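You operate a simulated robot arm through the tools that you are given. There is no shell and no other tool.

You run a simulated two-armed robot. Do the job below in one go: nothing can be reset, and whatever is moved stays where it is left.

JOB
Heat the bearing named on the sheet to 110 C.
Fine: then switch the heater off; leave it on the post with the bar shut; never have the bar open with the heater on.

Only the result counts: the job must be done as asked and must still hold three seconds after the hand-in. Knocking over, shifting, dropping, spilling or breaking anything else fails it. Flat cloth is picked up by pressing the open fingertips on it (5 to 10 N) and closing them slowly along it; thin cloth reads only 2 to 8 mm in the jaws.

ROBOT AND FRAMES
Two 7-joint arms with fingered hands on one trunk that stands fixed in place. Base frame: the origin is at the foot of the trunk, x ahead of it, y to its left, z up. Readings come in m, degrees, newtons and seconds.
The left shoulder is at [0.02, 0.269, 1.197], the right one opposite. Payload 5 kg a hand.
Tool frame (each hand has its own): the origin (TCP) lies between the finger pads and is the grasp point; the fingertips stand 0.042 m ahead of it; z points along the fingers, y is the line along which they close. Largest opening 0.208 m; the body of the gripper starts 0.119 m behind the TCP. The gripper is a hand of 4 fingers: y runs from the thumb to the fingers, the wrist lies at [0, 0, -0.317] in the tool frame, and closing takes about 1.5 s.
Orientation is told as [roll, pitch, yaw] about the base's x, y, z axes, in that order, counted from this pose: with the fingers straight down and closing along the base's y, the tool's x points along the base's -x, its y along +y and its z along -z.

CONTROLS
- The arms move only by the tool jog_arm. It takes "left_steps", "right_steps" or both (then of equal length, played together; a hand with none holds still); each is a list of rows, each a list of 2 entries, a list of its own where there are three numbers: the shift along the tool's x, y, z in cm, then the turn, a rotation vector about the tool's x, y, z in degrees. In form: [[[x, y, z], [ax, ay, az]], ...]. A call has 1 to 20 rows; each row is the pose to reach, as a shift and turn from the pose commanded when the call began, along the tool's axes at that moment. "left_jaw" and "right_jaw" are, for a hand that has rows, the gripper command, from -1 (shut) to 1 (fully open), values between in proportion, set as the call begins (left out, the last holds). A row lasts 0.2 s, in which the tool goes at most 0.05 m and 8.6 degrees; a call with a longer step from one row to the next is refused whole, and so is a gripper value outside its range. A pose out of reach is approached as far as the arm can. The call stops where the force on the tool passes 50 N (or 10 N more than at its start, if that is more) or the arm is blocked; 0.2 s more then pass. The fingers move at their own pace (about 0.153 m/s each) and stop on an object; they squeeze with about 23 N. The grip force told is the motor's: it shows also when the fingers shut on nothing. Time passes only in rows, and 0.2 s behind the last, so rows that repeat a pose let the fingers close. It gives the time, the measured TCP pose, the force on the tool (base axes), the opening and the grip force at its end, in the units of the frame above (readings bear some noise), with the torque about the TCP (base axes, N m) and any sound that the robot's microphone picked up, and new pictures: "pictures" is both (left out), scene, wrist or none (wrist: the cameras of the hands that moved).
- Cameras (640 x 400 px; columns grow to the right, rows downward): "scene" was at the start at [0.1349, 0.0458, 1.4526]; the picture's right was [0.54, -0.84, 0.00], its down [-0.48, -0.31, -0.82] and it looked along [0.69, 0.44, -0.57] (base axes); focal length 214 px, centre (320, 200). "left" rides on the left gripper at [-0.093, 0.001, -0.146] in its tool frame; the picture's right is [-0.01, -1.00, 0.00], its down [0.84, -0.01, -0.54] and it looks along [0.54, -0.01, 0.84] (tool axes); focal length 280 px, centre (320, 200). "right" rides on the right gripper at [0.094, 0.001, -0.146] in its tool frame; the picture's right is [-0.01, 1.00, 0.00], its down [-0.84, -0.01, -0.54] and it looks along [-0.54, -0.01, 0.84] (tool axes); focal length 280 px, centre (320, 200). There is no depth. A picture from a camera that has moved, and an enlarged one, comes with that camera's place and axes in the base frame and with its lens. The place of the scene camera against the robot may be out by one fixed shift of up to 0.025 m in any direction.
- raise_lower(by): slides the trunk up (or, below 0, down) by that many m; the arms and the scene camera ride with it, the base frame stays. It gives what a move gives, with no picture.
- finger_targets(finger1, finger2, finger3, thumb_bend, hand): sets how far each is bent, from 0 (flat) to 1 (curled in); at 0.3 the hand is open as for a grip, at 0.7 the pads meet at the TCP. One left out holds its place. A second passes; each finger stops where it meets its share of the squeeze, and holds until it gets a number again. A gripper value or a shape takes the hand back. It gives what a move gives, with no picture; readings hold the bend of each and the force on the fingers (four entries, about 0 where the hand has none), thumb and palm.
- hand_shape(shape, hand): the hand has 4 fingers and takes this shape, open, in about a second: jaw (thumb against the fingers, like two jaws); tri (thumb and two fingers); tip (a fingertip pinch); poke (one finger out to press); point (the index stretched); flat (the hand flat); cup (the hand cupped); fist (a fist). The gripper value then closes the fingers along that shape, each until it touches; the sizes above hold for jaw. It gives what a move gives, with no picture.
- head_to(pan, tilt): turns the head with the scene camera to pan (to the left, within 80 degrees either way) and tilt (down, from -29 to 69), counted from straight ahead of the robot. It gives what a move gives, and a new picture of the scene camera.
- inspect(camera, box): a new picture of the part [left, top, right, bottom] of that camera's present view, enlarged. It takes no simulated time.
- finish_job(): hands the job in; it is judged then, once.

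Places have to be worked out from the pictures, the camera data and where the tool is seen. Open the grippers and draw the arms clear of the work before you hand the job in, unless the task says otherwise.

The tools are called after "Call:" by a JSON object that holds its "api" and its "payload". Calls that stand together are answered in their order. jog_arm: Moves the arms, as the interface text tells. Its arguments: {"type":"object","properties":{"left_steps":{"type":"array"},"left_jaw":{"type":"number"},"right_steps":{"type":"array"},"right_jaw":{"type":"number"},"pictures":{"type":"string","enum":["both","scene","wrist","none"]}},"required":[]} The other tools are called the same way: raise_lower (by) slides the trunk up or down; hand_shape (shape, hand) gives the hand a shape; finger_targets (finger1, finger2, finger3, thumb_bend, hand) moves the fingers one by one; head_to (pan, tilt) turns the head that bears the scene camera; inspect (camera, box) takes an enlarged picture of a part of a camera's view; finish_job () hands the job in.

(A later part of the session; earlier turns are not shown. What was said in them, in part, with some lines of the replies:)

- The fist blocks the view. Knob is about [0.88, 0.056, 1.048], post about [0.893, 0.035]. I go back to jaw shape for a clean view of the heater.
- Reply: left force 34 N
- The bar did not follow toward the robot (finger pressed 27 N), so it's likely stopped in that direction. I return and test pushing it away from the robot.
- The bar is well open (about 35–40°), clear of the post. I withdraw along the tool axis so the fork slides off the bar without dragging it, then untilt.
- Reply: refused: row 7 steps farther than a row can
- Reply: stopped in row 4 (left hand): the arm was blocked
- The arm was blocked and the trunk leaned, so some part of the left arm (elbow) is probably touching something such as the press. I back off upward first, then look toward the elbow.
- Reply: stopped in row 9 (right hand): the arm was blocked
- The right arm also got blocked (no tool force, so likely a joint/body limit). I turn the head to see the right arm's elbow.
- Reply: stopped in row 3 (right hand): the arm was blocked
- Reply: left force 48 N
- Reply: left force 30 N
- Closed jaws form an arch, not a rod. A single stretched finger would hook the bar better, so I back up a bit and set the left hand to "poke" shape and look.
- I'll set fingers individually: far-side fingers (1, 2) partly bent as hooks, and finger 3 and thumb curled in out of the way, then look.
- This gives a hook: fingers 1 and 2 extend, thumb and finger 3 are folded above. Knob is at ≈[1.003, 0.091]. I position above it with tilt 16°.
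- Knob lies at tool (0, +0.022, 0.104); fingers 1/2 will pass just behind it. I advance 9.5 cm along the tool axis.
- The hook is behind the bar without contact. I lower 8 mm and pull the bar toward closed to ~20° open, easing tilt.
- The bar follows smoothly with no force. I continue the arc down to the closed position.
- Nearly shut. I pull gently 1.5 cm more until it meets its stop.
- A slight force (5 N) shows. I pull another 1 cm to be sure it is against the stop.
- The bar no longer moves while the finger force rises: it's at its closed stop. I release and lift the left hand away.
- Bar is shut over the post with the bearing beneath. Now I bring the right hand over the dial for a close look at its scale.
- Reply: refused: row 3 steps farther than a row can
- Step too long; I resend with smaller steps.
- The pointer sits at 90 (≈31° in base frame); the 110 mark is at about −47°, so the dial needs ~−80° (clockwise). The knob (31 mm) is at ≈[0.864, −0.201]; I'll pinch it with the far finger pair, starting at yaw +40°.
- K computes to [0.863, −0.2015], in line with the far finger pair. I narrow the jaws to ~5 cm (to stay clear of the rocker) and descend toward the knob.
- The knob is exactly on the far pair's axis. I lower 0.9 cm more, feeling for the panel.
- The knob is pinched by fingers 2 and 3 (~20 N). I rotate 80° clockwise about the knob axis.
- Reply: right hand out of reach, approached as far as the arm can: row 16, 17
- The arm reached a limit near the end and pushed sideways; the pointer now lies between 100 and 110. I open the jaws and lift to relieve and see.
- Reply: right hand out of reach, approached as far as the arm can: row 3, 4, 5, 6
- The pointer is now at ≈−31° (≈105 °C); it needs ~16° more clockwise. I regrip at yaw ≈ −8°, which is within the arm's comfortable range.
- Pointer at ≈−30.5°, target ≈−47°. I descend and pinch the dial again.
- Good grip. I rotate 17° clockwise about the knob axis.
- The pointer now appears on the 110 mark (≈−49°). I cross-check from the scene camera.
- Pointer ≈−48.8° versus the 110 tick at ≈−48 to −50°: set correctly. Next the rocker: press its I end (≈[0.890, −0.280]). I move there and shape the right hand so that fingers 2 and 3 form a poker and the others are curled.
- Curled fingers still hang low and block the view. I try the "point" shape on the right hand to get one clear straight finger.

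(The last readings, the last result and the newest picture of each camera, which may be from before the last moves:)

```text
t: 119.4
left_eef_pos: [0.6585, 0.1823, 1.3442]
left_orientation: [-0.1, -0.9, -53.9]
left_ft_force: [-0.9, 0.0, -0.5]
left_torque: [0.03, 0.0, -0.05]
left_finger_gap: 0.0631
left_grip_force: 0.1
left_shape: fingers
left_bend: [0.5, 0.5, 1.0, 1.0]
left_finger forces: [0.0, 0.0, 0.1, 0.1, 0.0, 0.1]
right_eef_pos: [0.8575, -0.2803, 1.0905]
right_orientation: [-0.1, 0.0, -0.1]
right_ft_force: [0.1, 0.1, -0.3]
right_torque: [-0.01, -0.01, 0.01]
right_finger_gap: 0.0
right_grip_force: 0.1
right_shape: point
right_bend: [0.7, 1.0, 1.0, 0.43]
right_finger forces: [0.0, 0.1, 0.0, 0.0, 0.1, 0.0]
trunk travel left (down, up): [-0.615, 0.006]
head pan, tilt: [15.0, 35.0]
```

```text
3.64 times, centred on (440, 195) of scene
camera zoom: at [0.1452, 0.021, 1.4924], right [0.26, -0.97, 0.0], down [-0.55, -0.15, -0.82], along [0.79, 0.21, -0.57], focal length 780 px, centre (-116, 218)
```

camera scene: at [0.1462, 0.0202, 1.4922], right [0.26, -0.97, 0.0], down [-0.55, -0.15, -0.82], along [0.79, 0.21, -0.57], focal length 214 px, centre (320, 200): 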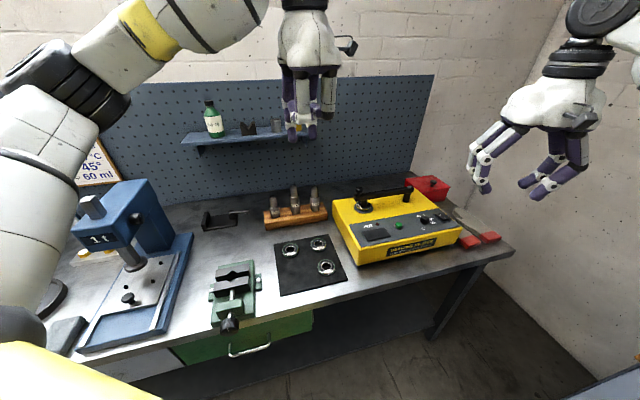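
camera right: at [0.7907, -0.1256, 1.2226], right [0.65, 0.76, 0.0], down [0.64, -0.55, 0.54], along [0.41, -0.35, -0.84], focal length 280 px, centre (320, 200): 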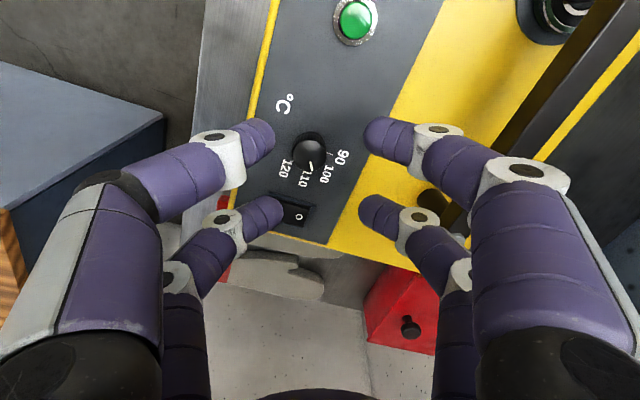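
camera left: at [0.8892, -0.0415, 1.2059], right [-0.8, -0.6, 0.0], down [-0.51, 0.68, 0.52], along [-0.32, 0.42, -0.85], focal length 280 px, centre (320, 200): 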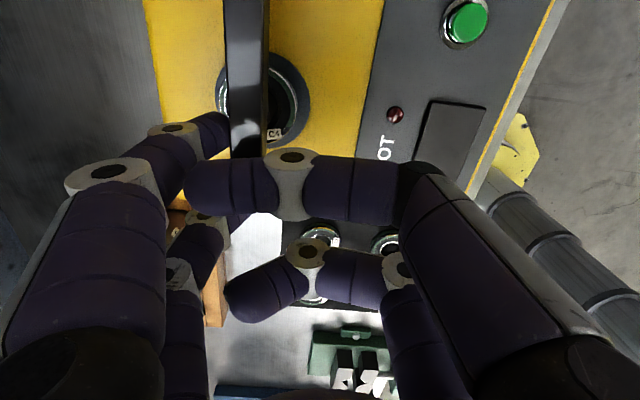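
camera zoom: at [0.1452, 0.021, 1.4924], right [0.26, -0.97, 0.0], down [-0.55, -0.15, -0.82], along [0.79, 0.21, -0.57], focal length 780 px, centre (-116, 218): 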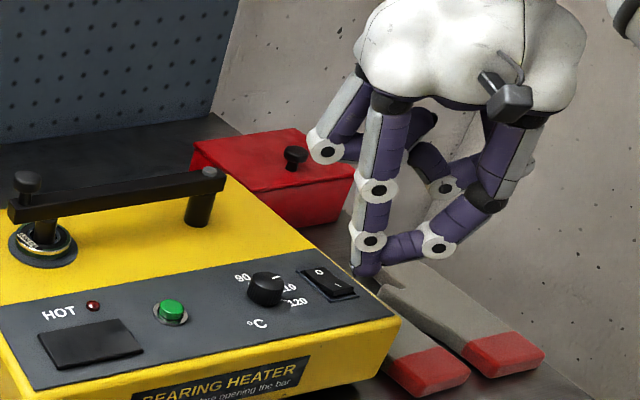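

The index is stretched straight; its tip is at about tool (0.033, 0.014, 0.06). I move so the tip hovers over the rocker's I end and look.

Call:
{"api": "jog_arm", "payload": {"right_steps": [[[-3.3, -0.7, 0], [0, 0, 0]], [[-6.6, -1.4, 0], [0, 0, 0]], [[-6.6, -1.4, 1.5], [0, 0, 0]], [[-6.6, -1.4, 2.5], [0, 0, 0]], [[-6.6, -1.4, 2.5], [0, 0, 0]]], "pictures": "wrist"}}

Call:
{"api": "inspect", "payload": {"camera": "right", "box": [260, 60, 420, 180]}}

Call:
{"api": "inspect", "payload": {"camera": "scene", "box": [410, 170, 480, 240]}}

```text
t: 120.6
left_eef_pos: [0.6589, 0.1835, 1.3436]
left_orientation: [-0.1, -0.9, -53.8]
left_ft_force: [0.1, 0.5, 0.2]
left_torque: [0.01, 0.01, 0.02]
left_finger_gap: 0.0628
left_grip_force: 0.2
left_shape: fingers
left_bend: [0.5, 0.5, 1.0, 1.0]
left_finger forces: [0.0, 0.0, 0.1, 0.0, 0.0, 0.0]
right_eef_pos: [0.9222, -0.2939, 1.0651]
right_orientation: [-0.1, 0.0, 0.0]
right_ft_force: [0.2, -1.1, -0.6]
right_torque: [-0.01, -0.02, 0.03]
right_finger_gap: 0.0001
right_grip_force: 0.1
right_shape: point
right_bend: [0.7, 1.0, 1.0, 0.43]
right_finger forces: [0.0, 0.1, 0.0, 0.1, 0.1, 0.0]
trunk travel left (down, up): [-0.615, 0.006]
head pan, tilt: [15.0, 35.0]
camera right: at [0.8296, -0.2929, 1.2124], right [0.02, 1.0, 0.0], down [0.84, -0.01, 0.54], along [0.54, -0.01, -0.84], focal length 280 px, centre (320, 200)
```

right: 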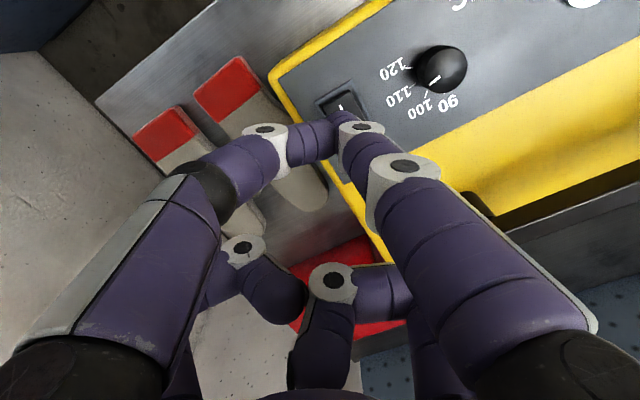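

```text
3.33 times, centred on (340, 120) of right
camera zoom: at [0.8296, -0.2929, 1.2124], right [0.02, 1.0, 0.0], down [0.84, -0.01, 0.54], along [0.54, -0.01, -0.84], focal length 935 px, centre (253, 467)
```

zoom: 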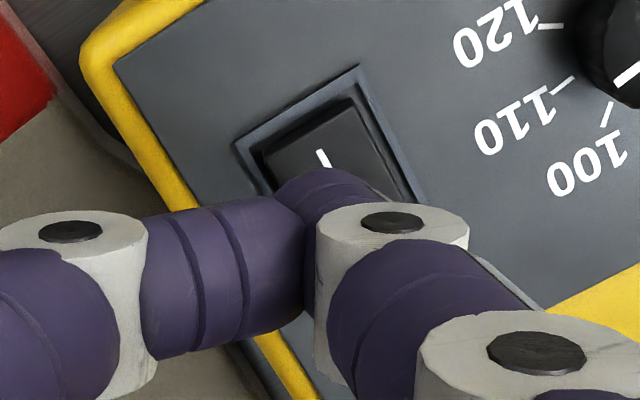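

```text
5.71 times, centred on (445, 205) of scene
camera zoom: at [0.1453, 0.0209, 1.4925], right [0.26, -0.97, 0.0], down [-0.55, -0.15, -0.82], along [0.79, 0.21, -0.57], focal length 1226 px, centre (-394, 171)
```

zoom: 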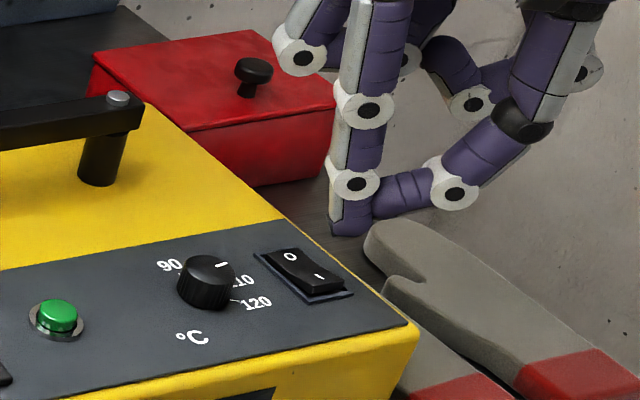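

Triangulating: index tip ≈[0.884, −0.279, 1.016], the I mark ≈[0.892, −0.277]. I nudge 5 mm forward and descend to press the I end, watching force and sound.

Call:
{"api": "jog_arm", "payload": {"right_steps": [[[-0.5, -0.1, 0], [0, 0, 0]], [[-0.5, -0.1, 1], [0, 0, 0]], [[-0.5, -0.1, 2], [0, 0, 0]], [[-0.5, -0.1, 3], [0, 0, 0]], [[-0.5, -0.1, 3], [0, 0, 0]]], "pictures": "wrist"}}

Call:
{"api": "inspect", "payload": {"camera": "right", "box": [260, 60, 420, 180]}}

Call:
{"api": "inspect", "payload": {"camera": "scene", "box": [410, 180, 480, 240]}}

```text
t: 121.8
left_eef_pos: [0.6571, 0.1834, 1.3447]
left_orientation: [-0.1, -0.9, -53.9]
left_ft_force: [0.0, -0.4, -0.5]
left_torque: [-0.02, 0.0, -0.01]
left_finger_gap: 0.0628
left_grip_force: 0.0
left_shape: fingers
left_bend: [0.5, 0.5, 1.0, 1.0]
left_finger forces: [0.0, 0.0, 0.0, 0.0, 0.0, 0.0]
right_eef_pos: [0.9269, -0.2934, 1.036]
right_orientation: [-0.1, 0.0, 0.1]
right_ft_force: [-0.3, 0.5, 0.8]
right_torque: [-0.03, 0.0, 0.0]
right_finger_gap: 0.0
right_grip_force: 0.2
right_shape: point
right_bend: [0.7, 1.0, 1.0, 0.43]
right_finger forces: [0.0, 0.1, 0.0, 0.0, 0.0, 0.0]
trunk travel left (down, up): [-0.615, 0.006]
head pan, tilt: [15.0, 35.0]
camera right: at [0.8336, -0.2925, 1.183], right [0.02, 1.0, 0.0], down [0.84, -0.01, 0.54], along [0.54, -0.01, -0.84], focal length 280 px, centre (320, 200)
```

right: 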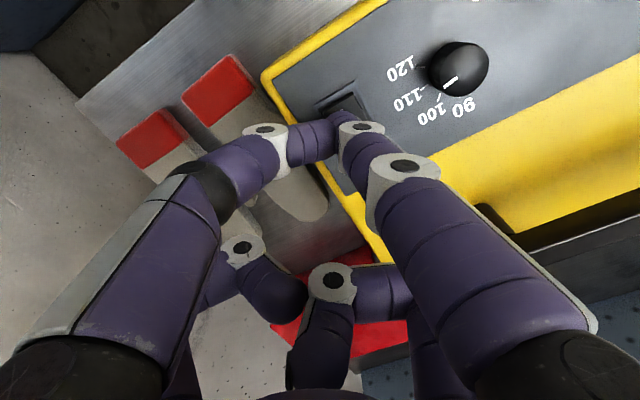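

```text
3.33 times, centred on (340, 120) of right
camera zoom: at [0.8336, -0.2925, 1.183], right [0.02, 1.0, 0.0], down [0.84, -0.01, 0.54], along [0.54, -0.01, -0.84], focal length 935 px, centre (253, 467)
```

zoom: 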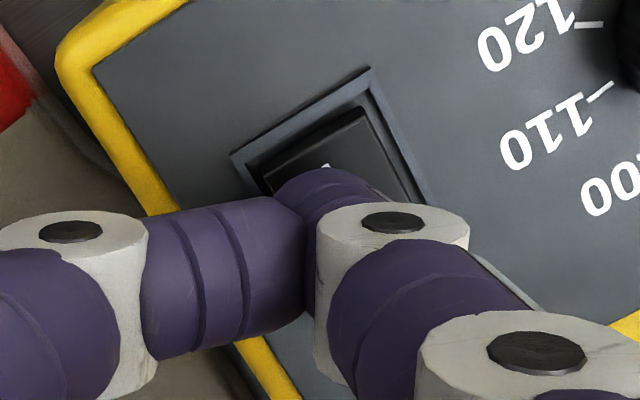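

```text
6.67 times, centred on (445, 210) of scene
camera zoom: at [0.1449, 0.0212, 1.4925], right [0.26, -0.97, 0.0], down [-0.55, -0.15, -0.82], along [0.79, 0.21, -0.57], focal length 1430 px, centre (-513, 133)
```

zoom: 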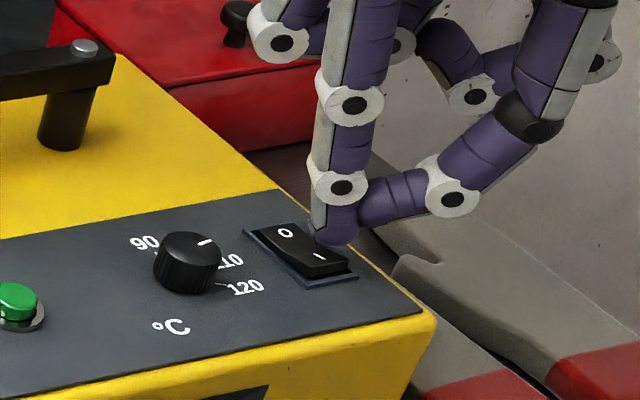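

The fingertip hovers right at the I mark. Before pressing I zoom on the dial from this angle for a further check.

Call:
{"api": "inspect", "payload": {"camera": "right", "box": [385, 30, 495, 130]}}

Call:
{"api": "jog_arm", "payload": {"right_steps": [[[0, 0, 0.4], [0, 0, 0]], [[0, 0, 0.8], [0, 0, 0]], [[0, 0, 1.2], [0, 0, 0]], [[0, 0, 1.2], [0, 0, 0]]], "pictures": "none"}}

Call:
{"api": "inspect", "payload": {"camera": "scene", "box": [410, 180, 480, 240]}}

```text
4.00 times, centred on (440, 80) of right
camera zoom: at [0.8336, -0.2925, 1.183], right [0.02, 1.0, 0.0], down [0.84, -0.01, 0.54], along [0.54, -0.01, -0.84], focal length 1122 px, centre (-160, 680)
```

zoom: 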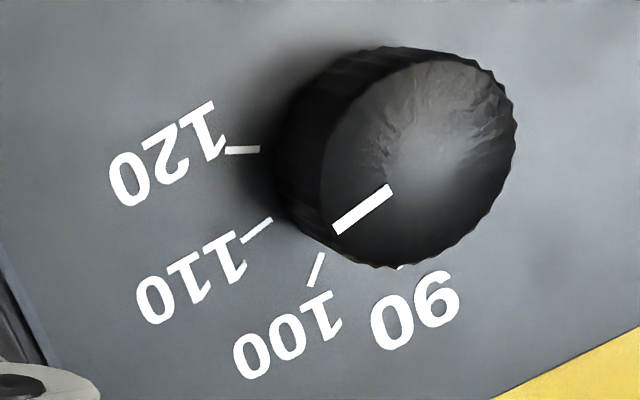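

```text
t: 122.8
left_eef_pos: [0.6562, 0.1839, 1.3453]
left_orientation: [0.0, -1.0, -53.9]
left_ft_force: [0.2, -0.1, 0.4]
left_torque: [0.0, -0.02, -0.01]
left_finger_gap: 0.0629
left_grip_force: 0.1
left_shape: fingers
left_bend: [0.5, 0.5, 1.0, 1.0]
left_finger forces: [0.0, 0.1, 0.0, 0.0, 0.1, 0.0]
right_eef_pos: [0.925, -0.2932, 1.0284]
right_orientation: [-0.2, -0.3, 0.0]
right_ft_force: [-2.0, -1.4, 37.8]
right_torque: [0.66, 0.92, 0.09]
right_finger_gap: 0.0
right_grip_force: 0.0
right_shape: point
right_bend: [0.7, 1.0, 1.0, 0.43]
right_finger forces: [80.1, 0.0, 0.0, 0.1, 0.1, 0.0]
trunk travel left (down, up): [-0.615, 0.006]
head pan, tilt: [15.0, 35.0]
```

```text
6.67 times, centred on (445, 210) of scene
camera zoom: at [0.1424, 0.0218, 1.4931], right [0.26, -0.97, 0.0], down [-0.55, -0.15, -0.82], along [0.79, 0.21, -0.57], focal length 1430 px, centre (-513, 133)
```

zoom: 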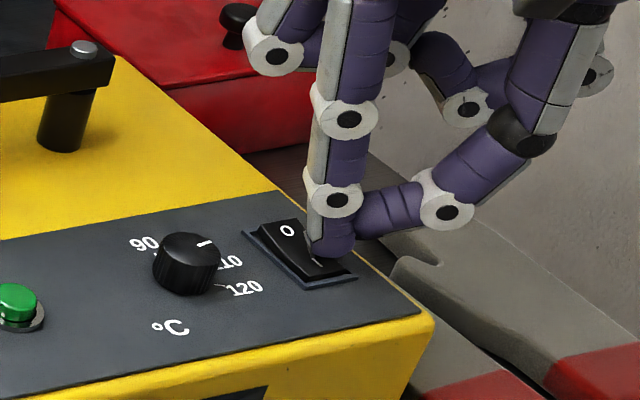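

Pressed with ~38 N and the O end looks raised: rocker flipped. I lift off and check the rocker, display and lamp.

Call:
{"api": "jog_arm", "payload": {"right_steps": [[[0, 0, -1.5], [0, 0, 0]], [[0, 0, -4], [0, 0, 0]], [[0, -2, -7], [0, 0, 0]], [[0, -2, -7], [0, 0, 0]]], "pictures": "none"}}

Call:
{"api": "inspect", "payload": {"camera": "scene", "box": [340, 180, 470, 260]}}

Call:
{"api": "inspect", "payload": {"camera": "scene", "box": [410, 190, 470, 235]}}

```text
t: 123.8
left_eef_pos: [0.6593, 0.1826, 1.3431]
left_orientation: [-0.2, -1.0, -53.9]
left_ft_force: [-0.2, 0.8, -0.2]
left_torque: [-0.08, 0.02, -0.04]
left_finger_gap: 0.0626
left_grip_force: 0.1
left_shape: fingers
left_bend: [0.5, 0.5, 1.0, 1.0]
left_finger forces: [0.0, 0.0, 0.0, 0.0, 0.0, 0.0]
right_eef_pos: [0.9257, -0.313, 1.0945]
right_orientation: [-0.1, 0.1, 0.0]
right_ft_force: [0.0, 1.0, -0.8]
right_torque: [-0.12, 0.0, -0.01]
right_finger_gap: 0.0
right_grip_force: 0.1
right_shape: point
right_bend: [0.7, 1.0, 1.0, 0.43]
right_finger forces: [0.0, 0.0, 0.0, 0.0, 0.0, 0.1]
trunk travel left (down, up): [-0.615, 0.006]
head pan, tilt: [15.0, 35.0]
```

```text
4.92 times, centred on (405, 220) of scene
camera zoom: at [0.1453, 0.0219, 1.4924], right [0.26, -0.97, 0.0], down [-0.55, -0.15, -0.82], along [0.79, 0.21, -0.57], focal length 1056 px, centre (-98, 102)
```

zoom: 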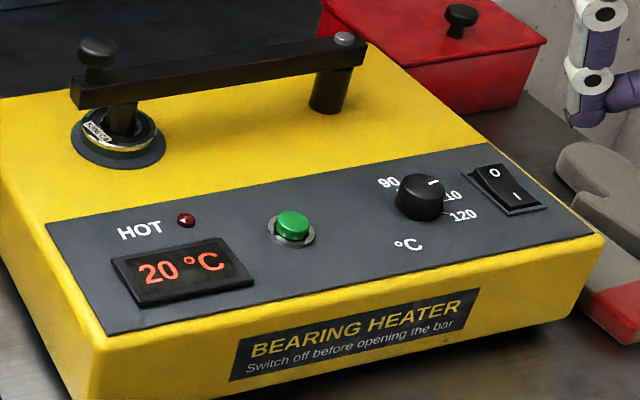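

```text
8.89 times, centred on (440, 212) of scene
camera zoom: at [0.1453, 0.0219, 1.4924], right [0.26, -0.97, 0.0], down [-0.55, -0.15, -0.82], along [0.79, 0.21, -0.57], focal length 1906 px, centre (-747, 89)
```

zoom: 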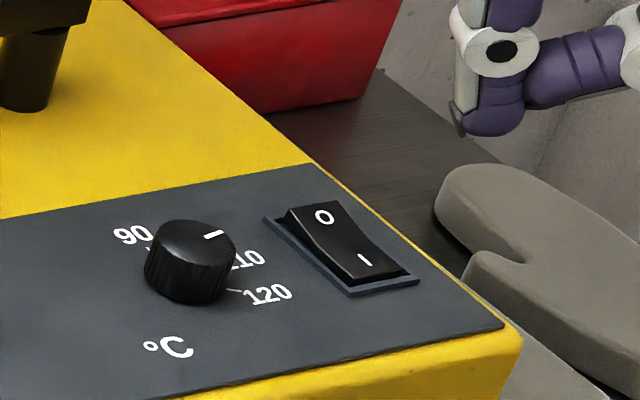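

Heater is on, display reads 20 °C, bar shut. Now I take the fingertip to the green start button at ≈[0.805, −0.103].

Call:
{"api": "jog_arm", "payload": {"right_steps": [[[1.6, 3.9, -1], [0, 0, 0]], [[3.3, 7.8, -1], [0, 0, 0]], [[5, 11.7, -1], [0, 0, 0]], [[6.7, 15.6, -1], [0, 0, 0]], [[8.3, 19.55, 0], [0, 0, 0]], [[8.3, 19.55, 3], [0, 0, 0]], [[8.3, 19.55, 4.5], [0, 0, 0]], [[8.3, 19.55, 4.5], [0, 0, 0]]], "pictures": "wrist"}}

Call:
{"api": "inspect", "payload": {"camera": "right", "box": [260, 60, 420, 180]}}

Call:
{"api": "inspect", "payload": {"camera": "scene", "box": [340, 170, 470, 260]}}

```text
t: 125.6
left_eef_pos: [0.6601, 0.1816, 1.3443]
left_orientation: [-0.1, -0.9, -54.0]
left_ft_force: [-0.6, -1.6, 0.8]
left_torque: [0.06, 0.02, 0.01]
left_finger_gap: 0.0628
left_grip_force: 0.0
left_shape: fingers
left_bend: [0.5, 0.5, 1.0, 1.0]
left_finger forces: [0.0, 0.0, 0.1, 0.1, 0.0, 0.0]
right_eef_pos: [0.8435, -0.1194, 1.0491]
right_orientation: [-0.1, 0.0, -0.1]
right_ft_force: [0.4, -0.7, 0.7]
right_torque: [-0.01, 0.03, -0.05]
right_finger_gap: 0.0
right_grip_force: 0.0
right_shape: point
right_bend: [0.7, 1.0, 1.0, 0.43]
right_finger forces: [0.0, 0.0, 0.0, 0.0, 0.1, 0.0]
trunk travel left (down, up): [-0.615, 0.006]
head pan, tilt: [15.0, 35.0]
camera right: at [0.7511, -0.1173, 1.1962], right [0.02, 1.0, 0.0], down [0.84, -0.01, 0.54], along [0.54, -0.01, -0.84], focal length 280 px, centre (320, 200)
```

right: 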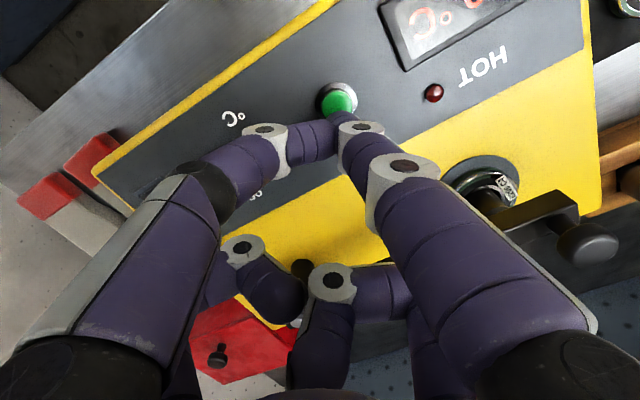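

```text
3.33 times, centred on (340, 120) of right
camera zoom: at [0.7511, -0.1173, 1.1962], right [0.02, 1.0, 0.0], down [0.84, -0.01, 0.54], along [0.54, -0.01, -0.84], focal length 935 px, centre (253, 467)
```

zoom: 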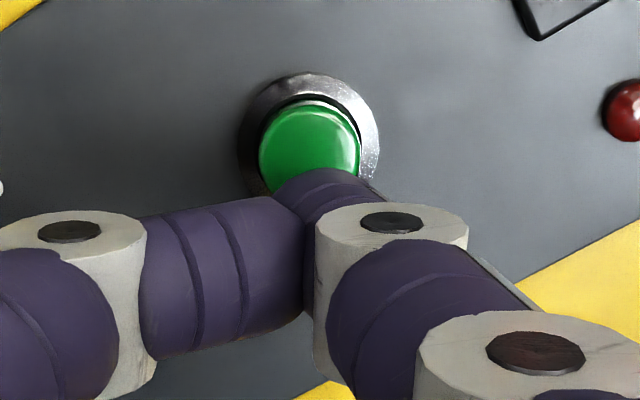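

```text
4.44 times, centred on (405, 215) of scene
camera zoom: at [0.1455, 0.0207, 1.4924], right [0.26, -0.97, 0.0], down [-0.55, -0.15, -0.82], along [0.79, 0.21, -0.57], focal length 953 px, centre (-58, 133)
```

zoom: 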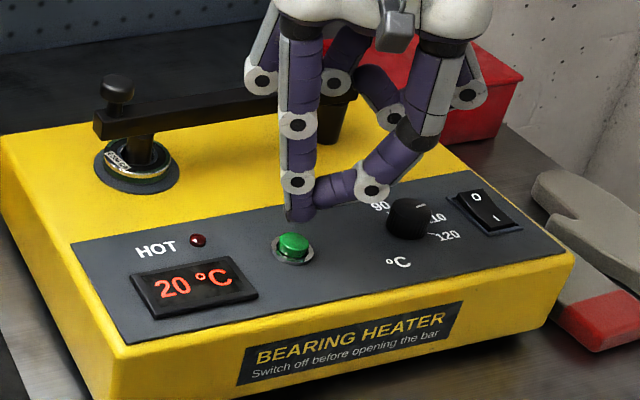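

The fingertip is right over the button (≈2 cm above). I press down gradually.

Call:
{"api": "jog_arm", "payload": {"right_steps": [[[0, 0, 0.7], [0, 0, 0]], [[0, 0, 1.2], [0, 0, 0]], [[0, 0, 1.6], [0, 0, 0]], [[0, 0, 1.9], [0, 0, 0]], [[0, 0, 1.9], [0, 0, 0]]], "pictures": "none"}}

Call:
{"api": "inspect", "payload": {"camera": "scene", "box": [340, 170, 470, 260]}}

```text
t: 126.8
left_eef_pos: [0.6589, 0.184, 1.3441]
left_orientation: [-0.1, -0.9, -53.9]
left_ft_force: [0.3, -0.6, -0.3]
left_torque: [0.01, -0.02, 0.0]
left_finger_gap: 0.0632
left_grip_force: 0.1
left_shape: fingers
left_bend: [0.5, 0.5, 1.0, 1.0]
left_finger forces: [0.0, 0.1, 0.0, 0.0, 0.1, 0.0]
right_eef_pos: [0.8451, -0.1172, 1.029]
right_orientation: [-0.1, -0.1, 0.0]
right_ft_force: [0.4, 0.8, 2.1]
right_torque: [0.11, 0.06, 0.01]
right_finger_gap: 0.0002
right_grip_force: 0.0
right_shape: point
right_bend: [0.7, 1.0, 1.0, 0.43]
right_finger forces: [0.0, 0.0, 0.0, 0.0, 0.1, 0.0]
trunk travel left (down, up): [-0.615, 0.006]
head pan, tilt: [15.0, 35.0]
heard: click
```

```text
4.44 times, centred on (405, 215) of scene
camera zoom: at [0.1452, 0.0211, 1.4925], right [0.26, -0.97, 0.0], down [-0.55, -0.15, -0.82], along [0.79, 0.21, -0.57], focal length 953 px, centre (-58, 133)
```

zoom: 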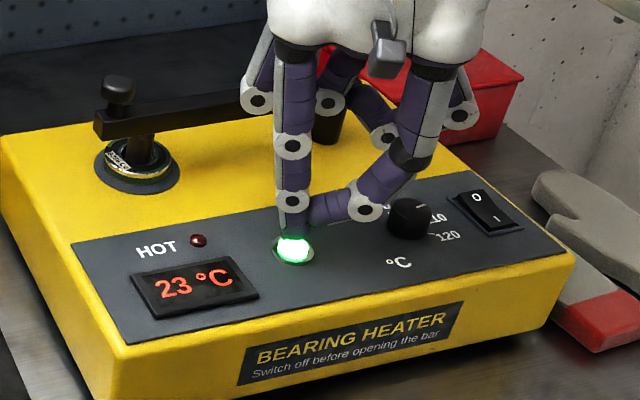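

Click heard, button lit, and temperature rising (23 °C). I lift off and bring the finger to hover over the rocker's O end, monitoring the temperature.

Call:
{"api": "jog_arm", "payload": {"right_steps": [[[0, 0, -3], [0, 0, 0]], [[0, 0, -6], [0, 0, 0]], [[-2.5, -4, -7], [0, 0, 0]], [[-5, -8, -7], [0, 0, 0]], [[-7.5, -12, -7], [0, 0, 0]], [[-10.8, -16, -7], [0, 0, 0]], [[-10.8, -16, -5], [0, 0, 0]], [[-10.8, -16, -5], [0, 0, 0]]], "pictures": "none"}}

Call:
{"api": "inspect", "payload": {"camera": "scene", "box": [340, 170, 470, 260]}}

Call:
{"api": "inspect", "payload": {"camera": "right", "box": [260, 60, 420, 180]}}

```text
refused: row 6 steps farther than a row can; nothing moved
```

```text
4.44 times, centred on (405, 215) of scene
camera zoom: at [0.1452, 0.0211, 1.4925], right [0.26, -0.97, 0.0], down [-0.55, -0.15, -0.82], along [0.79, 0.21, -0.57], focal length 953 px, centre (-58, 133)
```

zoom: 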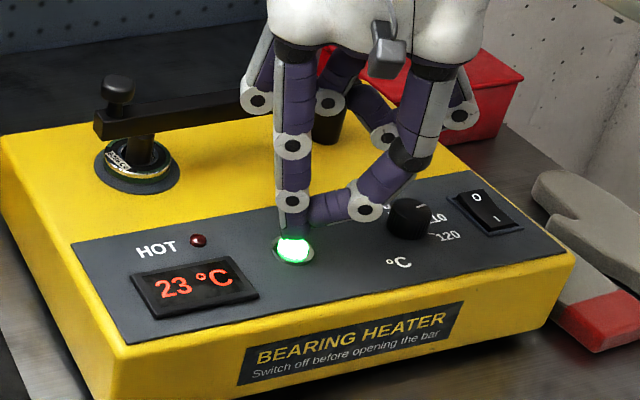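

```text
3.33 times, centred on (340, 120) of right
camera zoom: at [0.7513, -0.1169, 1.1769], right [0.01, 1.0, 0.0], down [0.84, -0.01, 0.54], along [0.54, -0.01, -0.84], focal length 935 px, centre (253, 467)
```

zoom: 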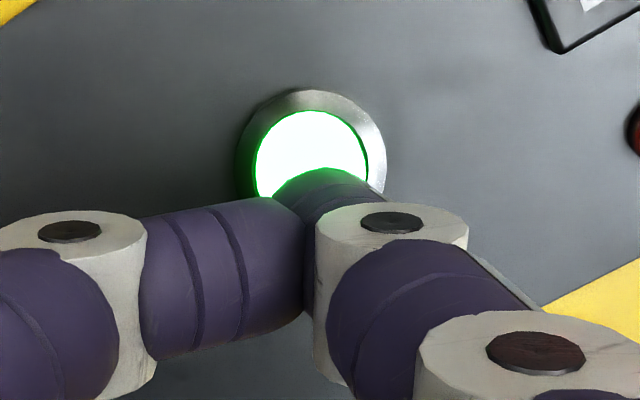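

A step was too long; I resend with smaller steps.

Call:
{"api": "jog_arm", "payload": {"right_steps": [[[0, 0, -3], [0, 0, 0]], [[0, 0, -6], [0, 0, 0]], [[-2.2, -3.3, -7], [0, 0, 0]], [[-4.4, -6.6, -7], [0, 0, 0]], [[-6.6, -9.9, -7], [0, 0, 0]], [[-8.8, -13, -7], [0, 0, 0]], [[-10.8, -16, -7], [0, 0, 0]], [[-10.8, -16, -5], [0, 0, 0]], [[-10.8, -16, -5], [0, 0, 0]]], "pictures": "none"}}

Call:
{"api": "inspect", "payload": {"camera": "scene", "box": [340, 170, 470, 260]}}

Call:
{"api": "inspect", "payload": {"camera": "right", "box": [260, 60, 420, 180]}}

```text
t: 128.8
left_eef_pos: [0.6576, 0.1833, 1.3445]
left_orientation: [-0.1, -1.0, -53.9]
left_ft_force: [-1.0, -0.6, 0.4]
left_torque: [-0.01, -0.05, 0.01]
left_finger_gap: 0.0627
left_grip_force: 0.1
left_shape: fingers
left_bend: [0.5, 0.5, 1.0, 1.0]
left_finger forces: [0.0, 0.0, 0.0, 0.0, 0.1, 0.0]
right_eef_pos: [0.9509, -0.2785, 1.0821]
right_orientation: [-0.1, 0.0, 0.0]
right_ft_force: [-0.4, 0.7, 1.2]
right_torque: [-0.03, -0.04, 0.03]
right_finger_gap: 0.0
right_grip_force: 0.0
right_shape: point
right_bend: [0.7, 1.0, 1.0, 0.43]
right_finger forces: [0.0, 0.0, 0.0, 0.0, 0.0, 0.1]
trunk travel left (down, up): [-0.615, 0.006]
head pan, tilt: [15.0, 35.0]
```

```text
4.44 times, centred on (405, 215) of scene
camera zoom: at [0.1446, 0.0213, 1.4926], right [0.26, -0.97, 0.0], down [-0.55, -0.15, -0.82], along [0.79, 0.21, -0.57], focal length 953 px, centre (-58, 133)
```

zoom: 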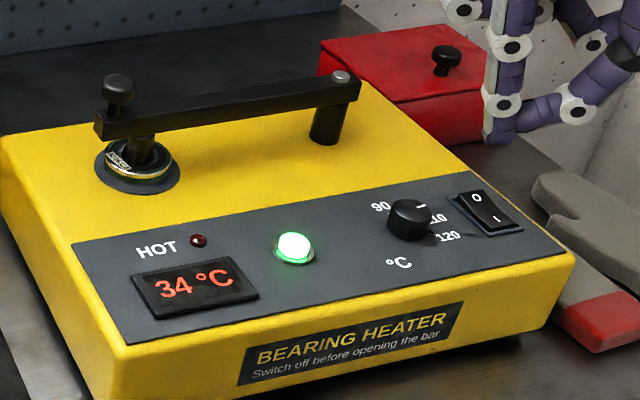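

```text
3.33 times, centred on (340, 120) of right
camera zoom: at [0.8582, -0.2765, 1.2286], right [0.01, 1.0, 0.0], down [0.84, -0.01, 0.54], along [0.54, -0.01, -0.84], focal length 935 px, centre (253, 467)
```

zoom: 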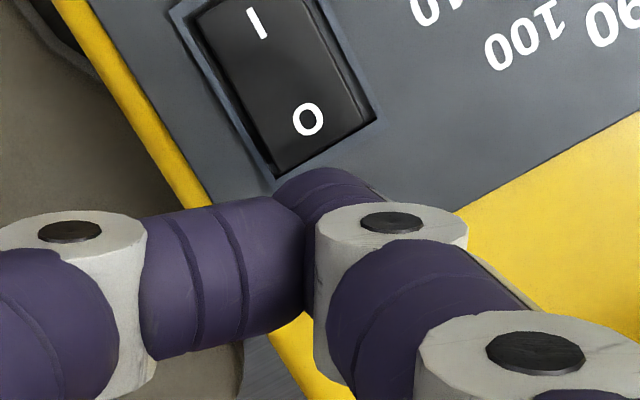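

34 °C and rising ~5.5 °C/s. I position the fingertip ~1 cm above the O end and wait.

Call:
{"api": "jog_arm", "payload": {"right_steps": [[[-0.3, 0.2, 1.2], [0, 0, 0]], [[-0.3, 0.2, 2.4], [0, 0, 0]], [[-0.3, 0.2, 3.2], [0, 0, 0]], [[-0.3, 0.2, 3.2], [0, 0, 0]], [[-0.3, 0.2, 3.2], [0, 0, 0]], [[-0.3, 0.2, 3.2], [0, 0, 0]], [[-0.3, 0.2, 3.2], [0, 0, 0]], [[-0.3, 0.2, 3.2], [0, 0, 0]], [[-0.3, 0.2, 3.2], [0, 0, 0]], [[-0.3, 0.2, 3.2], [0, 0, 0]]], "pictures": "none"}}

Call:
{"api": "inspect", "payload": {"camera": "scene", "box": [340, 170, 470, 260]}}

Call:
{"api": "inspect", "payload": {"camera": "right", "box": [260, 60, 420, 180]}}

```text
t: 131.0
left_eef_pos: [0.6592, 0.182, 1.3435]
left_orientation: [-0.1, -0.9, -53.8]
left_ft_force: [0.0, 0.1, -0.5]
left_torque: [0.01, 0.03, -0.02]
left_finger_gap: 0.063
left_grip_force: 0.2
left_shape: fingers
left_bend: [0.5, 0.5, 1.0, 1.0]
left_finger forces: [0.1, 0.0, 0.0, 0.0, 0.0, 0.0]
right_eef_pos: [0.9538, -0.2761, 1.0482]
right_orientation: [-0.1, 0.0, -0.1]
right_ft_force: [0.1, 0.5, -0.7]
right_torque: [-0.02, -0.02, -0.02]
right_finger_gap: 0.0
right_grip_force: 0.1
right_shape: point
right_bend: [0.7, 1.0, 1.0, 0.43]
right_finger forces: [0.0, 0.1, 0.0, 0.1, 0.0, 0.0]
trunk travel left (down, up): [-0.615, 0.006]
head pan, tilt: [15.0, 35.0]
```

```text
4.44 times, centred on (405, 215) of scene
camera zoom: at [0.1452, 0.0211, 1.4924], right [0.26, -0.97, 0.0], down [-0.55, -0.15, -0.82], along [0.79, 0.21, -0.57], focal length 953 px, centre (-58, 133)
```

zoom: 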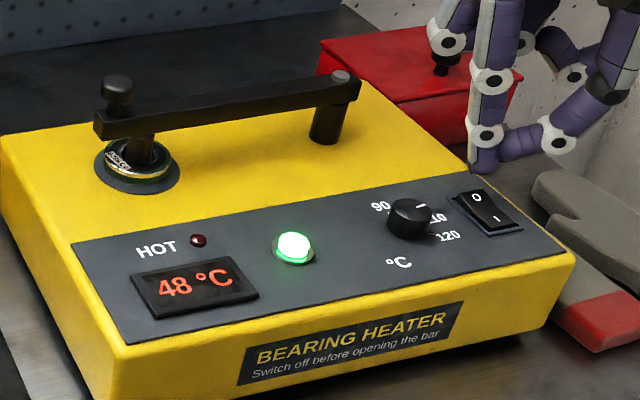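

```text
3.33 times, centred on (340, 120) of right
camera zoom: at [0.8614, -0.2744, 1.1948], right [0.02, 1.0, 0.0], down [0.84, -0.01, 0.54], along [0.54, -0.01, -0.84], focal length 935 px, centre (253, 467)
```

zoom: 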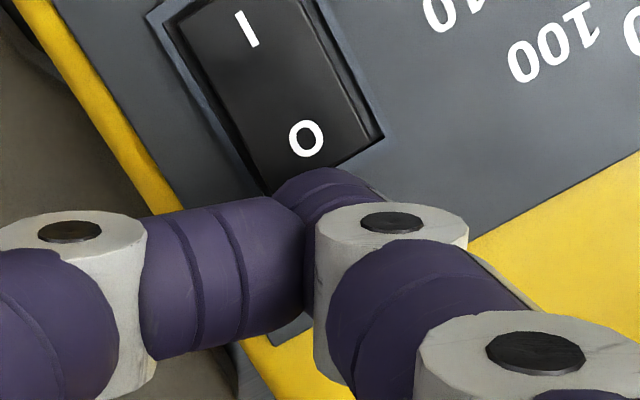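

48 °C at t=131. I shift 3 mm back so the tip sits squarely on the O end and wait 4 s.

Call:
{"api": "jog_arm", "payload": {"right_steps": [[[0.3, 0, 0], [0, 0, 0]], [[0.3, 0, 0], [0, 0, 0]], [[0.3, 0, 0], [0, 0, 0]], [[0.3, 0, 0], [0, 0, 0]], [[0.3, 0, 0], [0, 0, 0]], [[0.3, 0, 0], [0, 0, 0]], [[0.3, 0, 0], [0, 0, 0]], [[0.3, 0, 0], [0, 0, 0]], [[0.3, 0, 0], [0, 0, 0]], [[0.3, 0, 0], [0, 0, 0]], [[0.3, 0, 0], [0, 0, 0]], [[0.3, 0, 0], [0, 0, 0]], [[0.3, 0, 0], [0, 0, 0]], [[0.3, 0, 0], [0, 0, 0]], [[0.3, 0, 0], [0, 0, 0]], [[0.3, 0, 0], [0, 0, 0]], [[0.3, 0, 0], [0, 0, 0]], [[0.3, 0, 0], [0, 0, 0]], [[0.3, 0, 0], [0, 0, 0]]], "pictures": "none"}}

Call:
{"api": "inspect", "payload": {"camera": "scene", "box": [340, 170, 470, 260]}}

```text
t: 135.0
left_eef_pos: [0.6582, 0.1821, 1.3427]
left_orientation: [0.0, -0.9, -53.9]
left_ft_force: [-0.3, 0.2, 0.0]
left_torque: [-0.01, 0.0, 0.03]
left_finger_gap: 0.0626
left_grip_force: 0.1
left_shape: fingers
left_bend: [0.5, 0.5, 1.0, 1.0]
left_finger forces: [0.1, 0.1, 0.0, 0.0, 0.0, 0.1]
right_eef_pos: [0.9524, -0.2763, 1.0483]
right_orientation: [-0.1, 0.1, 0.0]
right_ft_force: [0.3, 1.3, -0.6]
right_torque: [0.03, -0.02, -0.02]
right_finger_gap: 0.0
right_grip_force: 0.0
right_shape: point
right_bend: [0.7, 1.0, 1.0, 0.43]
right_finger forces: [0.1, 0.1, 0.0, 0.0, 0.0, 0.0]
trunk travel left (down, up): [-0.615, 0.006]
head pan, tilt: [15.0, 35.0]
```

```text
4.44 times, centred on (405, 215) of scene
camera zoom: at [0.1452, 0.0211, 1.4924], right [0.26, -0.97, 0.0], down [-0.55, -0.15, -0.82], along [0.79, 0.21, -0.57], focal length 953 px, centre (-58, 133)
```

zoom: 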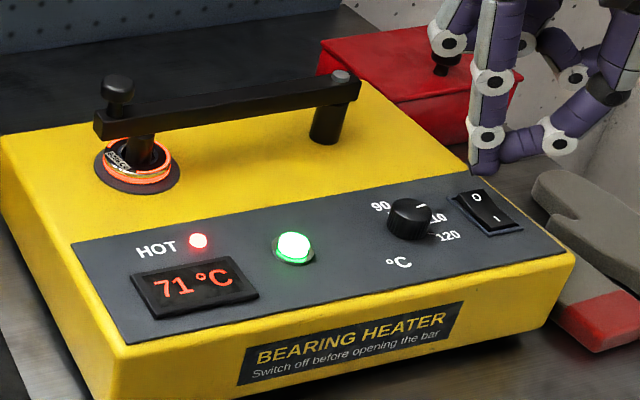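

71 °C, HOT lamp on. I wait 4 s more.

Call:
{"api": "jog_arm", "payload": {"right_steps": [[[0, 0, 0], [0, 0, 0]], [[0, 0, 0], [0, 0, 0]], [[0, 0, 0], [0, 0, 0]], [[0, 0, 0], [0, 0, 0]], [[0, 0, 0], [0, 0, 0]], [[0, 0, 0], [0, 0, 0]], [[0, 0, 0], [0, 0, 0]], [[0, 0, 0], [0, 0, 0]], [[0, 0, 0], [0, 0, 0]], [[0, 0, 0], [0, 0, 0]], [[0, 0, 0], [0, 0, 0]], [[0, 0, 0], [0, 0, 0]], [[0, 0, 0], [0, 0, 0]], [[0, 0, 0], [0, 0, 0]], [[0, 0, 0], [0, 0, 0]], [[0, 0, 0], [0, 0, 0]], [[0, 0, 0], [0, 0, 0]], [[0, 0, 0], [0, 0, 0]], [[0, 0, 0], [0, 0, 0]]], "pictures": "none"}}

Call:
{"api": "inspect", "payload": {"camera": "scene", "box": [340, 170, 470, 260]}}

```text
t: 139.0
left_eef_pos: [0.6593, 0.1834, 1.3426]
left_orientation: [-0.2, -0.9, -53.9]
left_ft_force: [0.0, -0.2, 1.1]
left_torque: [0.02, 0.01, -0.01]
left_finger_gap: 0.0627
left_grip_force: 0.0
left_shape: fingers
left_bend: [0.5, 0.5, 1.0, 1.0]
left_finger forces: [0.0, 0.1, 0.0, 0.0, 0.0, 0.0]
right_eef_pos: [0.9519, -0.2753, 1.0488]
right_orientation: [-0.1, -0.1, 0.0]
right_ft_force: [0.4, -0.2, -0.3]
right_torque: [-0.02, -0.02, -0.01]
right_finger_gap: 0.0002
right_grip_force: 0.1
right_shape: point
right_bend: [0.7, 1.0, 1.0, 0.43]
right_finger forces: [0.0, 0.0, 0.1, 0.0, 0.0, 0.0]
trunk travel left (down, up): [-0.615, 0.006]
head pan, tilt: [15.0, 35.0]
```

```text
4.44 times, centred on (405, 215) of scene
camera zoom: at [0.1452, 0.0211, 1.4924], right [0.26, -0.97, 0.0], down [-0.55, -0.15, -0.82], along [0.79, 0.21, -0.57], focal length 953 px, centre (-58, 133)
```

zoom: 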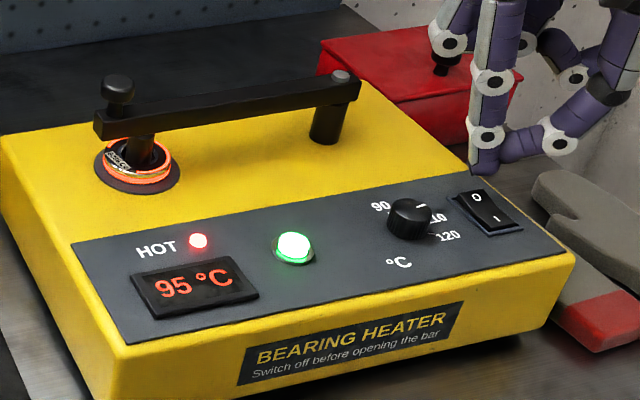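

95 °C. I wait about 2 s more.

Call:
{"api": "jog_arm", "payload": {"right_steps": [[[0, 0, 0], [0, 0, 0]], [[0, 0, 0], [0, 0, 0]], [[0, 0, 0], [0, 0, 0]], [[0, 0, 0], [0, 0, 0]], [[0, 0, 0], [0, 0, 0]], [[0, 0, 0], [0, 0, 0]], [[0, 0, 0], [0, 0, 0]], [[0, 0, 0], [0, 0, 0]], [[0, 0, 0], [0, 0, 0]]], "pictures": "none"}}

Call:
{"api": "inspect", "payload": {"camera": "scene", "box": [340, 200, 410, 260]}}

```text
t: 141.0
left_eef_pos: [0.6584, 0.183, 1.3435]
left_orientation: [-0.1, -1.0, -53.9]
left_ft_force: [0.2, 0.3, 0.6]
left_torque: [0.03, 0.01, -0.02]
left_finger_gap: 0.0626
left_grip_force: 0.1
left_shape: fingers
left_bend: [0.5, 0.5, 1.0, 1.0]
left_finger forces: [0.0, 0.0, 0.1, 0.0, 0.0, 0.0]
right_eef_pos: [0.9511, -0.2763, 1.0466]
right_orientation: [-0.1, 0.0, 0.0]
right_ft_force: [-0.1, 0.4, 0.2]
right_torque: [0.01, 0.0, 0.01]
right_finger_gap: 0.0
right_grip_force: 0.1
right_shape: point
right_bend: [0.7, 1.0, 1.0, 0.43]
right_finger forces: [0.0, 0.1, 0.0, 0.1, 0.0, 0.1]
trunk travel left (down, up): [-0.615, 0.006]
head pan, tilt: [15.0, 35.0]
```

```text
6.67 times, centred on (375, 230) of scene
camera zoom: at [0.1452, 0.0211, 1.4924], right [0.26, -0.97, 0.0], down [-0.55, -0.15, -0.82], along [0.79, 0.21, -0.57], focal length 1430 px, centre (-47, 0)
```

zoom: 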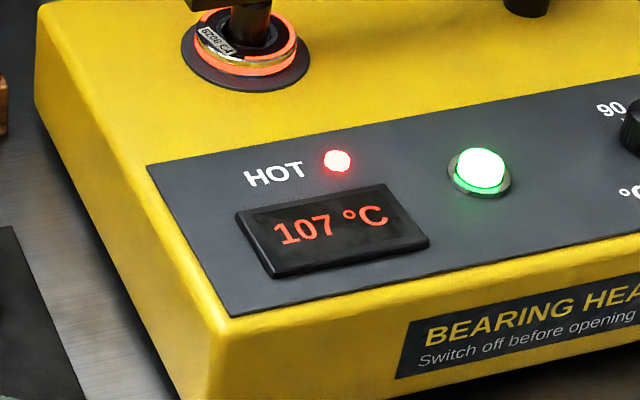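

107 °C. I wait 0.6 s to see whether it regulates at 110.

Call:
{"api": "jog_arm", "payload": {"right_steps": [[[0, 0, 0], [0, 0, 0]], [[0, 0, 0], [0, 0, 0]]], "pictures": "none"}}

Call:
{"api": "inspect", "payload": {"camera": "scene", "box": [340, 200, 410, 260]}}

```text
t: 141.6
left_eef_pos: [0.658, 0.1827, 1.3435]
left_orientation: [-0.1, -0.8, -53.9]
left_ft_force: [0.6, -0.6, 0.0]
left_torque: [0.0, 0.0, -0.02]
left_finger_gap: 0.0626
left_grip_force: 0.1
left_shape: fingers
left_bend: [0.5, 0.5, 1.0, 1.0]
left_finger forces: [0.0, 0.1, 0.0, 0.0, 0.1, 0.0]
right_eef_pos: [0.952, -0.2767, 1.0474]
right_orientation: [-0.1, 0.0, 0.1]
right_ft_force: [0.4, -0.1, 0.4]
right_torque: [-0.03, 0.0, -0.02]
right_finger_gap: 0.0
right_grip_force: 0.0
right_shape: point
right_bend: [0.7, 1.0, 1.0, 0.43]
right_finger forces: [0.0, 0.0, 0.1, 0.0, 0.0, 0.0]
trunk travel left (down, up): [-0.615, 0.006]
head pan, tilt: [15.0, 35.0]
```

```text
6.67 times, centred on (375, 230) of scene
camera zoom: at [0.1452, 0.0211, 1.4924], right [0.26, -0.97, 0.0], down [-0.55, -0.15, -0.82], along [0.79, 0.21, -0.57], focal length 1430 px, centre (-47, 0)
```

zoom: 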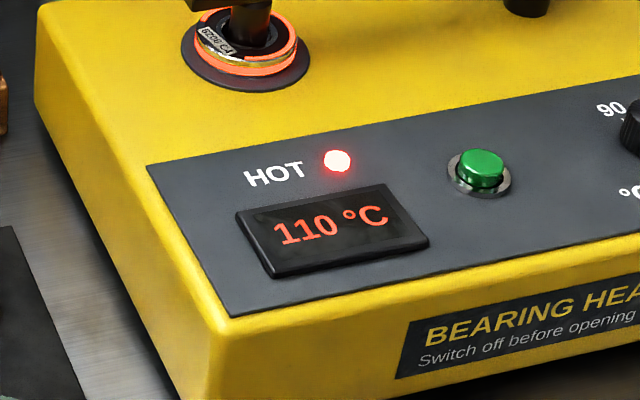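

It reached 110 °C and the heating stopped by itself (button dark). I now press the O end to switch the heater off.

Call:
{"api": "jog_arm", "payload": {"right_steps": [[[0, 0, 0.6], [0, 0, 0]], [[0, 0, 1.1], [0, 0, 0]], [[0, 0, 1.6], [0, 0, 0]], [[0, 0, 2.1], [0, 0, 0]], [[0, 0, 2.1], [0, 0, 0]]], "pictures": "none"}}

Call:
{"api": "inspect", "payload": {"camera": "scene", "box": [340, 170, 470, 260]}}

```text
t: 142.8
left_eef_pos: [0.6573, 0.1822, 1.3442]
left_orientation: [-0.2, -0.9, -53.9]
left_ft_force: [-0.2, -0.7, 0.5]
left_torque: [-0.01, 0.01, -0.01]
left_finger_gap: 0.0629
left_grip_force: 0.0
left_shape: fingers
left_bend: [0.5, 0.5, 1.0, 1.0]
left_finger forces: [0.0, 0.0, 0.0, 0.1, 0.0, 0.0]
right_eef_pos: [0.9518, -0.2777, 1.0269]
right_orientation: [-0.1, 0.0, 0.0]
right_ft_force: [-0.6, 0.1, 2.0]
right_torque: [0.04, 0.04, -0.02]
right_finger_gap: 0.0
right_grip_force: 0.0
right_shape: point
right_bend: [0.7, 1.0, 1.0, 0.43]
right_finger forces: [0.0, 0.0, 0.0, 0.1, 0.0, 0.0]
trunk travel left (down, up): [-0.615, 0.006]
head pan, tilt: [15.0, 35.0]
```

```text
4.44 times, centred on (405, 215) of scene
camera zoom: at [0.1452, 0.0211, 1.4925], right [0.26, -0.97, 0.0], down [-0.55, -0.15, -0.82], along [0.79, 0.21, -0.57], focal length 953 px, centre (-58, 133)
```

zoom: 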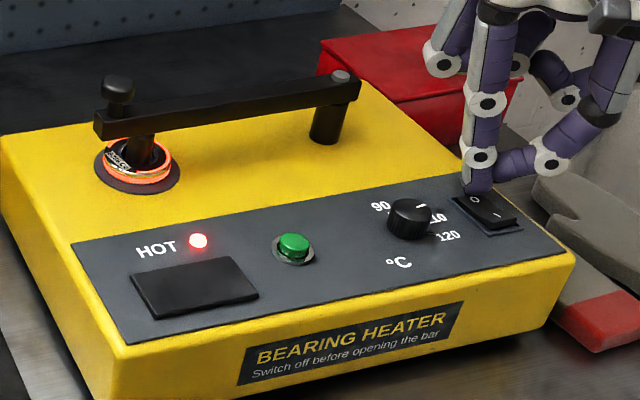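

The display is dark: heater off, with the bar still shut and bearing hot on the post. I lift the right hand straight up and withdraw.

Call:
{"api": "jog_arm", "payload": {"right_steps": [[[0, 0, -2.5], [0, 0, 0]], [[0, 0, -6], [0, 0, 0]], [[0, 0, -10], [0, 0, 0]], [[0, 0, -14], [0, 0, 0]], [[3, 0, -17], [0, 0, 0]], [[7, 0, -19], [0, 0, 0]], [[11, -1, -21], [0, 0, 0]], [[15, -2, -22], [0, 0, 0]], [[19, -3.5, -22], [0, 0, 0]], [[23, -5, -22], [0, 0, 0]], [[23, -5, -22], [0, 0, 0]]], "pictures": "none"}}

Call:
{"api": "hand_shape", "payload": {"hand": "right", "shape": "jaw"}}

Call:
{"api": "hand_shape", "payload": {"hand": "left", "shape": "jaw"}}

Call:
{"api": "jog_arm", "payload": {"left_steps": [[[0, 0, 0], [0, 0, 0]], [[0, 0, 0], [0, 0, 0]], [[0, 0, 0], [0, 0, 0]]], "right_steps": [[[0, 0, 0], [0, 0, 0]], [[0, 0, 0], [0, 0, 0]], [[0, 0, 0], [0, 0, 0]]], "left_jaw": 1, "right_jaw": 1, "pictures": "scene"}}

Call:
{"api": "inspect", "payload": {"camera": "scene", "box": [340, 170, 470, 260]}}

```text
t: 145.2
left_eef_pos: [0.6586, 0.183, 1.3428]
left_orientation: [-0.1, -0.9, -54.0]
left_ft_force: [0.6, 0.0, -0.9]
left_torque: [-0.09, 0.08, 0.04]
left_finger_gap: 0.063
left_grip_force: 0.2
left_shape: fingers
left_bend: [0.5, 0.5, 1.0, 1.0]
left_finger forces: [0.0, 0.1, 0.1, 0.0, 0.0, 0.0]
right_eef_pos: [0.7218, -0.3242, 1.2465]
right_orientation: [-0.1, 0.1, -0.1]
right_ft_force: [0.4, -0.5, -0.3]
right_torque: [-0.09, 0.09, 0.01]
right_finger_gap: 0.0001
right_grip_force: 0.0
right_shape: point
right_bend: [0.7, 1.0, 1.0, 0.43]
right_finger forces: [0.1, 0.1, 0.1, 0.1, 0.1, 0.1]
trunk travel left (down, up): [-0.615, 0.006]
head pan, tilt: [15.0, 35.0]
```

```text
t: 146.1
left_eef_pos: [0.6585, 0.1829, 1.3437]
left_orientation: [-0.1, -0.9, -53.9]
left_ft_force: [-0.4, -0.9, 0.2]
left_torque: [-0.03, 0.0, -0.03]
left_finger_gap: 0.0628
left_grip_force: 0.0
left_shape: fingers
left_bend: [0.5, 0.5, 1.0, 1.0]
left_finger forces: [0.1, 0.0, 0.1, 0.0, 0.1, 0.0]
right_eef_pos: [0.7213, -0.3243, 1.2466]
right_orientation: [-0.1, 0.1, 0.0]
right_ft_force: [-0.1, 0.2, 0.0]
right_torque: [0.0, 0.0, 0.02]
right_finger_gap: 0.208
right_grip_force: 0.2
right_shape: jaw
right_bend: [0.3, 0.3, 0.3, 0.3]
right_finger forces: [0.0, 0.0, 0.0, 0.0, 0.0, 0.0]
trunk travel left (down, up): [-0.615, 0.006]
head pan, tilt: [15.0, 35.0]
```

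```text
t: 147.0
left_eef_pos: [0.6583, 0.1827, 1.3443]
left_orientation: [-0.1, -0.9, -53.9]
left_ft_force: [0.6, 0.2, 0.4]
left_torque: [-0.01, -0.05, 0.0]
left_finger_gap: 0.2081
left_grip_force: 0.0
left_shape: jaw
left_bend: [0.3, 0.3, 0.3, 0.3]
left_finger forces: [0.0, 0.0, 0.1, 0.1, 0.0, 0.0]
right_eef_pos: [0.723, -0.3261, 1.2476]
right_orientation: [-0.1, 0.0, 0.0]
right_ft_force: [0.1, 0.2, 0.3]
right_torque: [-0.04, -0.03, 0.02]
right_finger_gap: 0.2079
right_grip_force: 0.1
right_shape: jaw
right_bend: [0.3, 0.3, 0.3, 0.3]
right_finger forces: [0.1, 0.1, 0.1, 0.0, 0.1, 0.1]
trunk travel left (down, up): [-0.615, 0.006]
head pan, tilt: [15.0, 35.0]
```

```text
t: 147.8
left_eef_pos: [0.6587, 0.1835, 1.3432]
left_orientation: [-0.2, -0.9, -53.9]
left_ft_force: [0.2, -0.3, -0.4]
left_torque: [0.0, 0.0, -0.02]
left_finger_gap: 0.2081
left_grip_force: 0.1
left_shape: jaw
left_bend: [0.3, 0.3, 0.3, 0.3]
left_finger forces: [0.0, 0.0, 0.0, 0.0, 0.0, 0.0]
right_eef_pos: [0.7212, -0.3255, 1.2457]
right_orientation: [-0.1, 0.0, 0.0]
right_ft_force: [-0.6, 0.0, 0.7]
right_torque: [0.03, 0.02, -0.02]
right_finger_gap: 0.2079
right_grip_force: 0.1
right_shape: jaw
right_bend: [0.3, 0.3, 0.3, 0.3]
right_finger forces: [0.0, 0.0, 0.0, 0.0, 0.0, 0.0]
trunk travel left (down, up): [-0.615, 0.006]
head pan, tilt: [15.0, 35.0]
camera scene: at [0.1452, 0.0211, 1.4924], right [0.26, -0.97, 0.0], down [-0.55, -0.15, -0.82], along [0.79, 0.21, -0.57], focal length 214 px, centre (320, 200)
```

scene: 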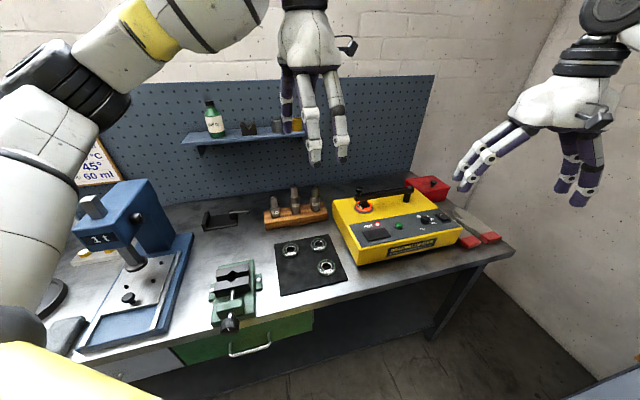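

```text
4.44 times, centred on (405, 215) of scene
camera zoom: at [0.1452, 0.0211, 1.4924], right [0.26, -0.97, 0.0], down [-0.55, -0.15, -0.82], along [0.79, 0.21, -0.57], focal length 953 px, centre (-58, 133)
```

zoom: 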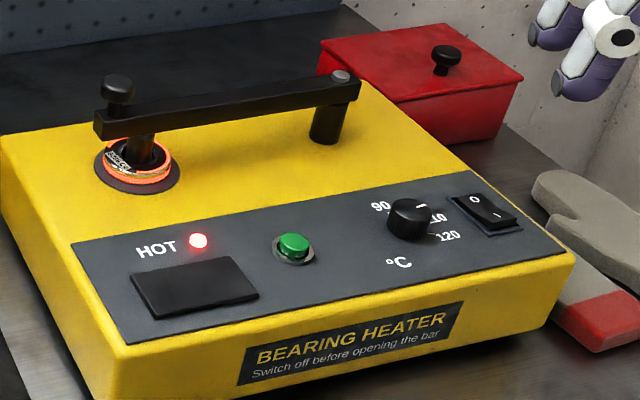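

Everything is in place: bearing C4 hot on the post, bar shut, rocker at O with the display dark, grippers open and both arms clear. I hand the job in.

Call:
{"api": "finish_job", "payload": {}}

```text
The job is handed in.
```

I heated the 6206 C4 bearing to 110 °C and handed the job in. It is on the heater post with the bar shut and the heater switched off. I used 110 °C as you asked, although the sheet says 100 °C.

- **Heating:** I set the dial to 110. The heater started at 20 °C and stopped on its own when the display read 110 °C.
- **Bar and heater:** I opened and closed the bar only while the heater was off. It was pulled shut against its stop before I switched on, and I did not touch it after that.
- **Switch-off:** I pressed the rocker to O as soon as it reached 110 °C, and the display went dark.
- **Arm contact:** While I was lowering the left arm, it was blocked near the press, probably by its elbow touching the press head. In the pictures afterwards the press had not moved.
- **Arms:** Both grippers were open and both arms were clear of the work at hand-in.
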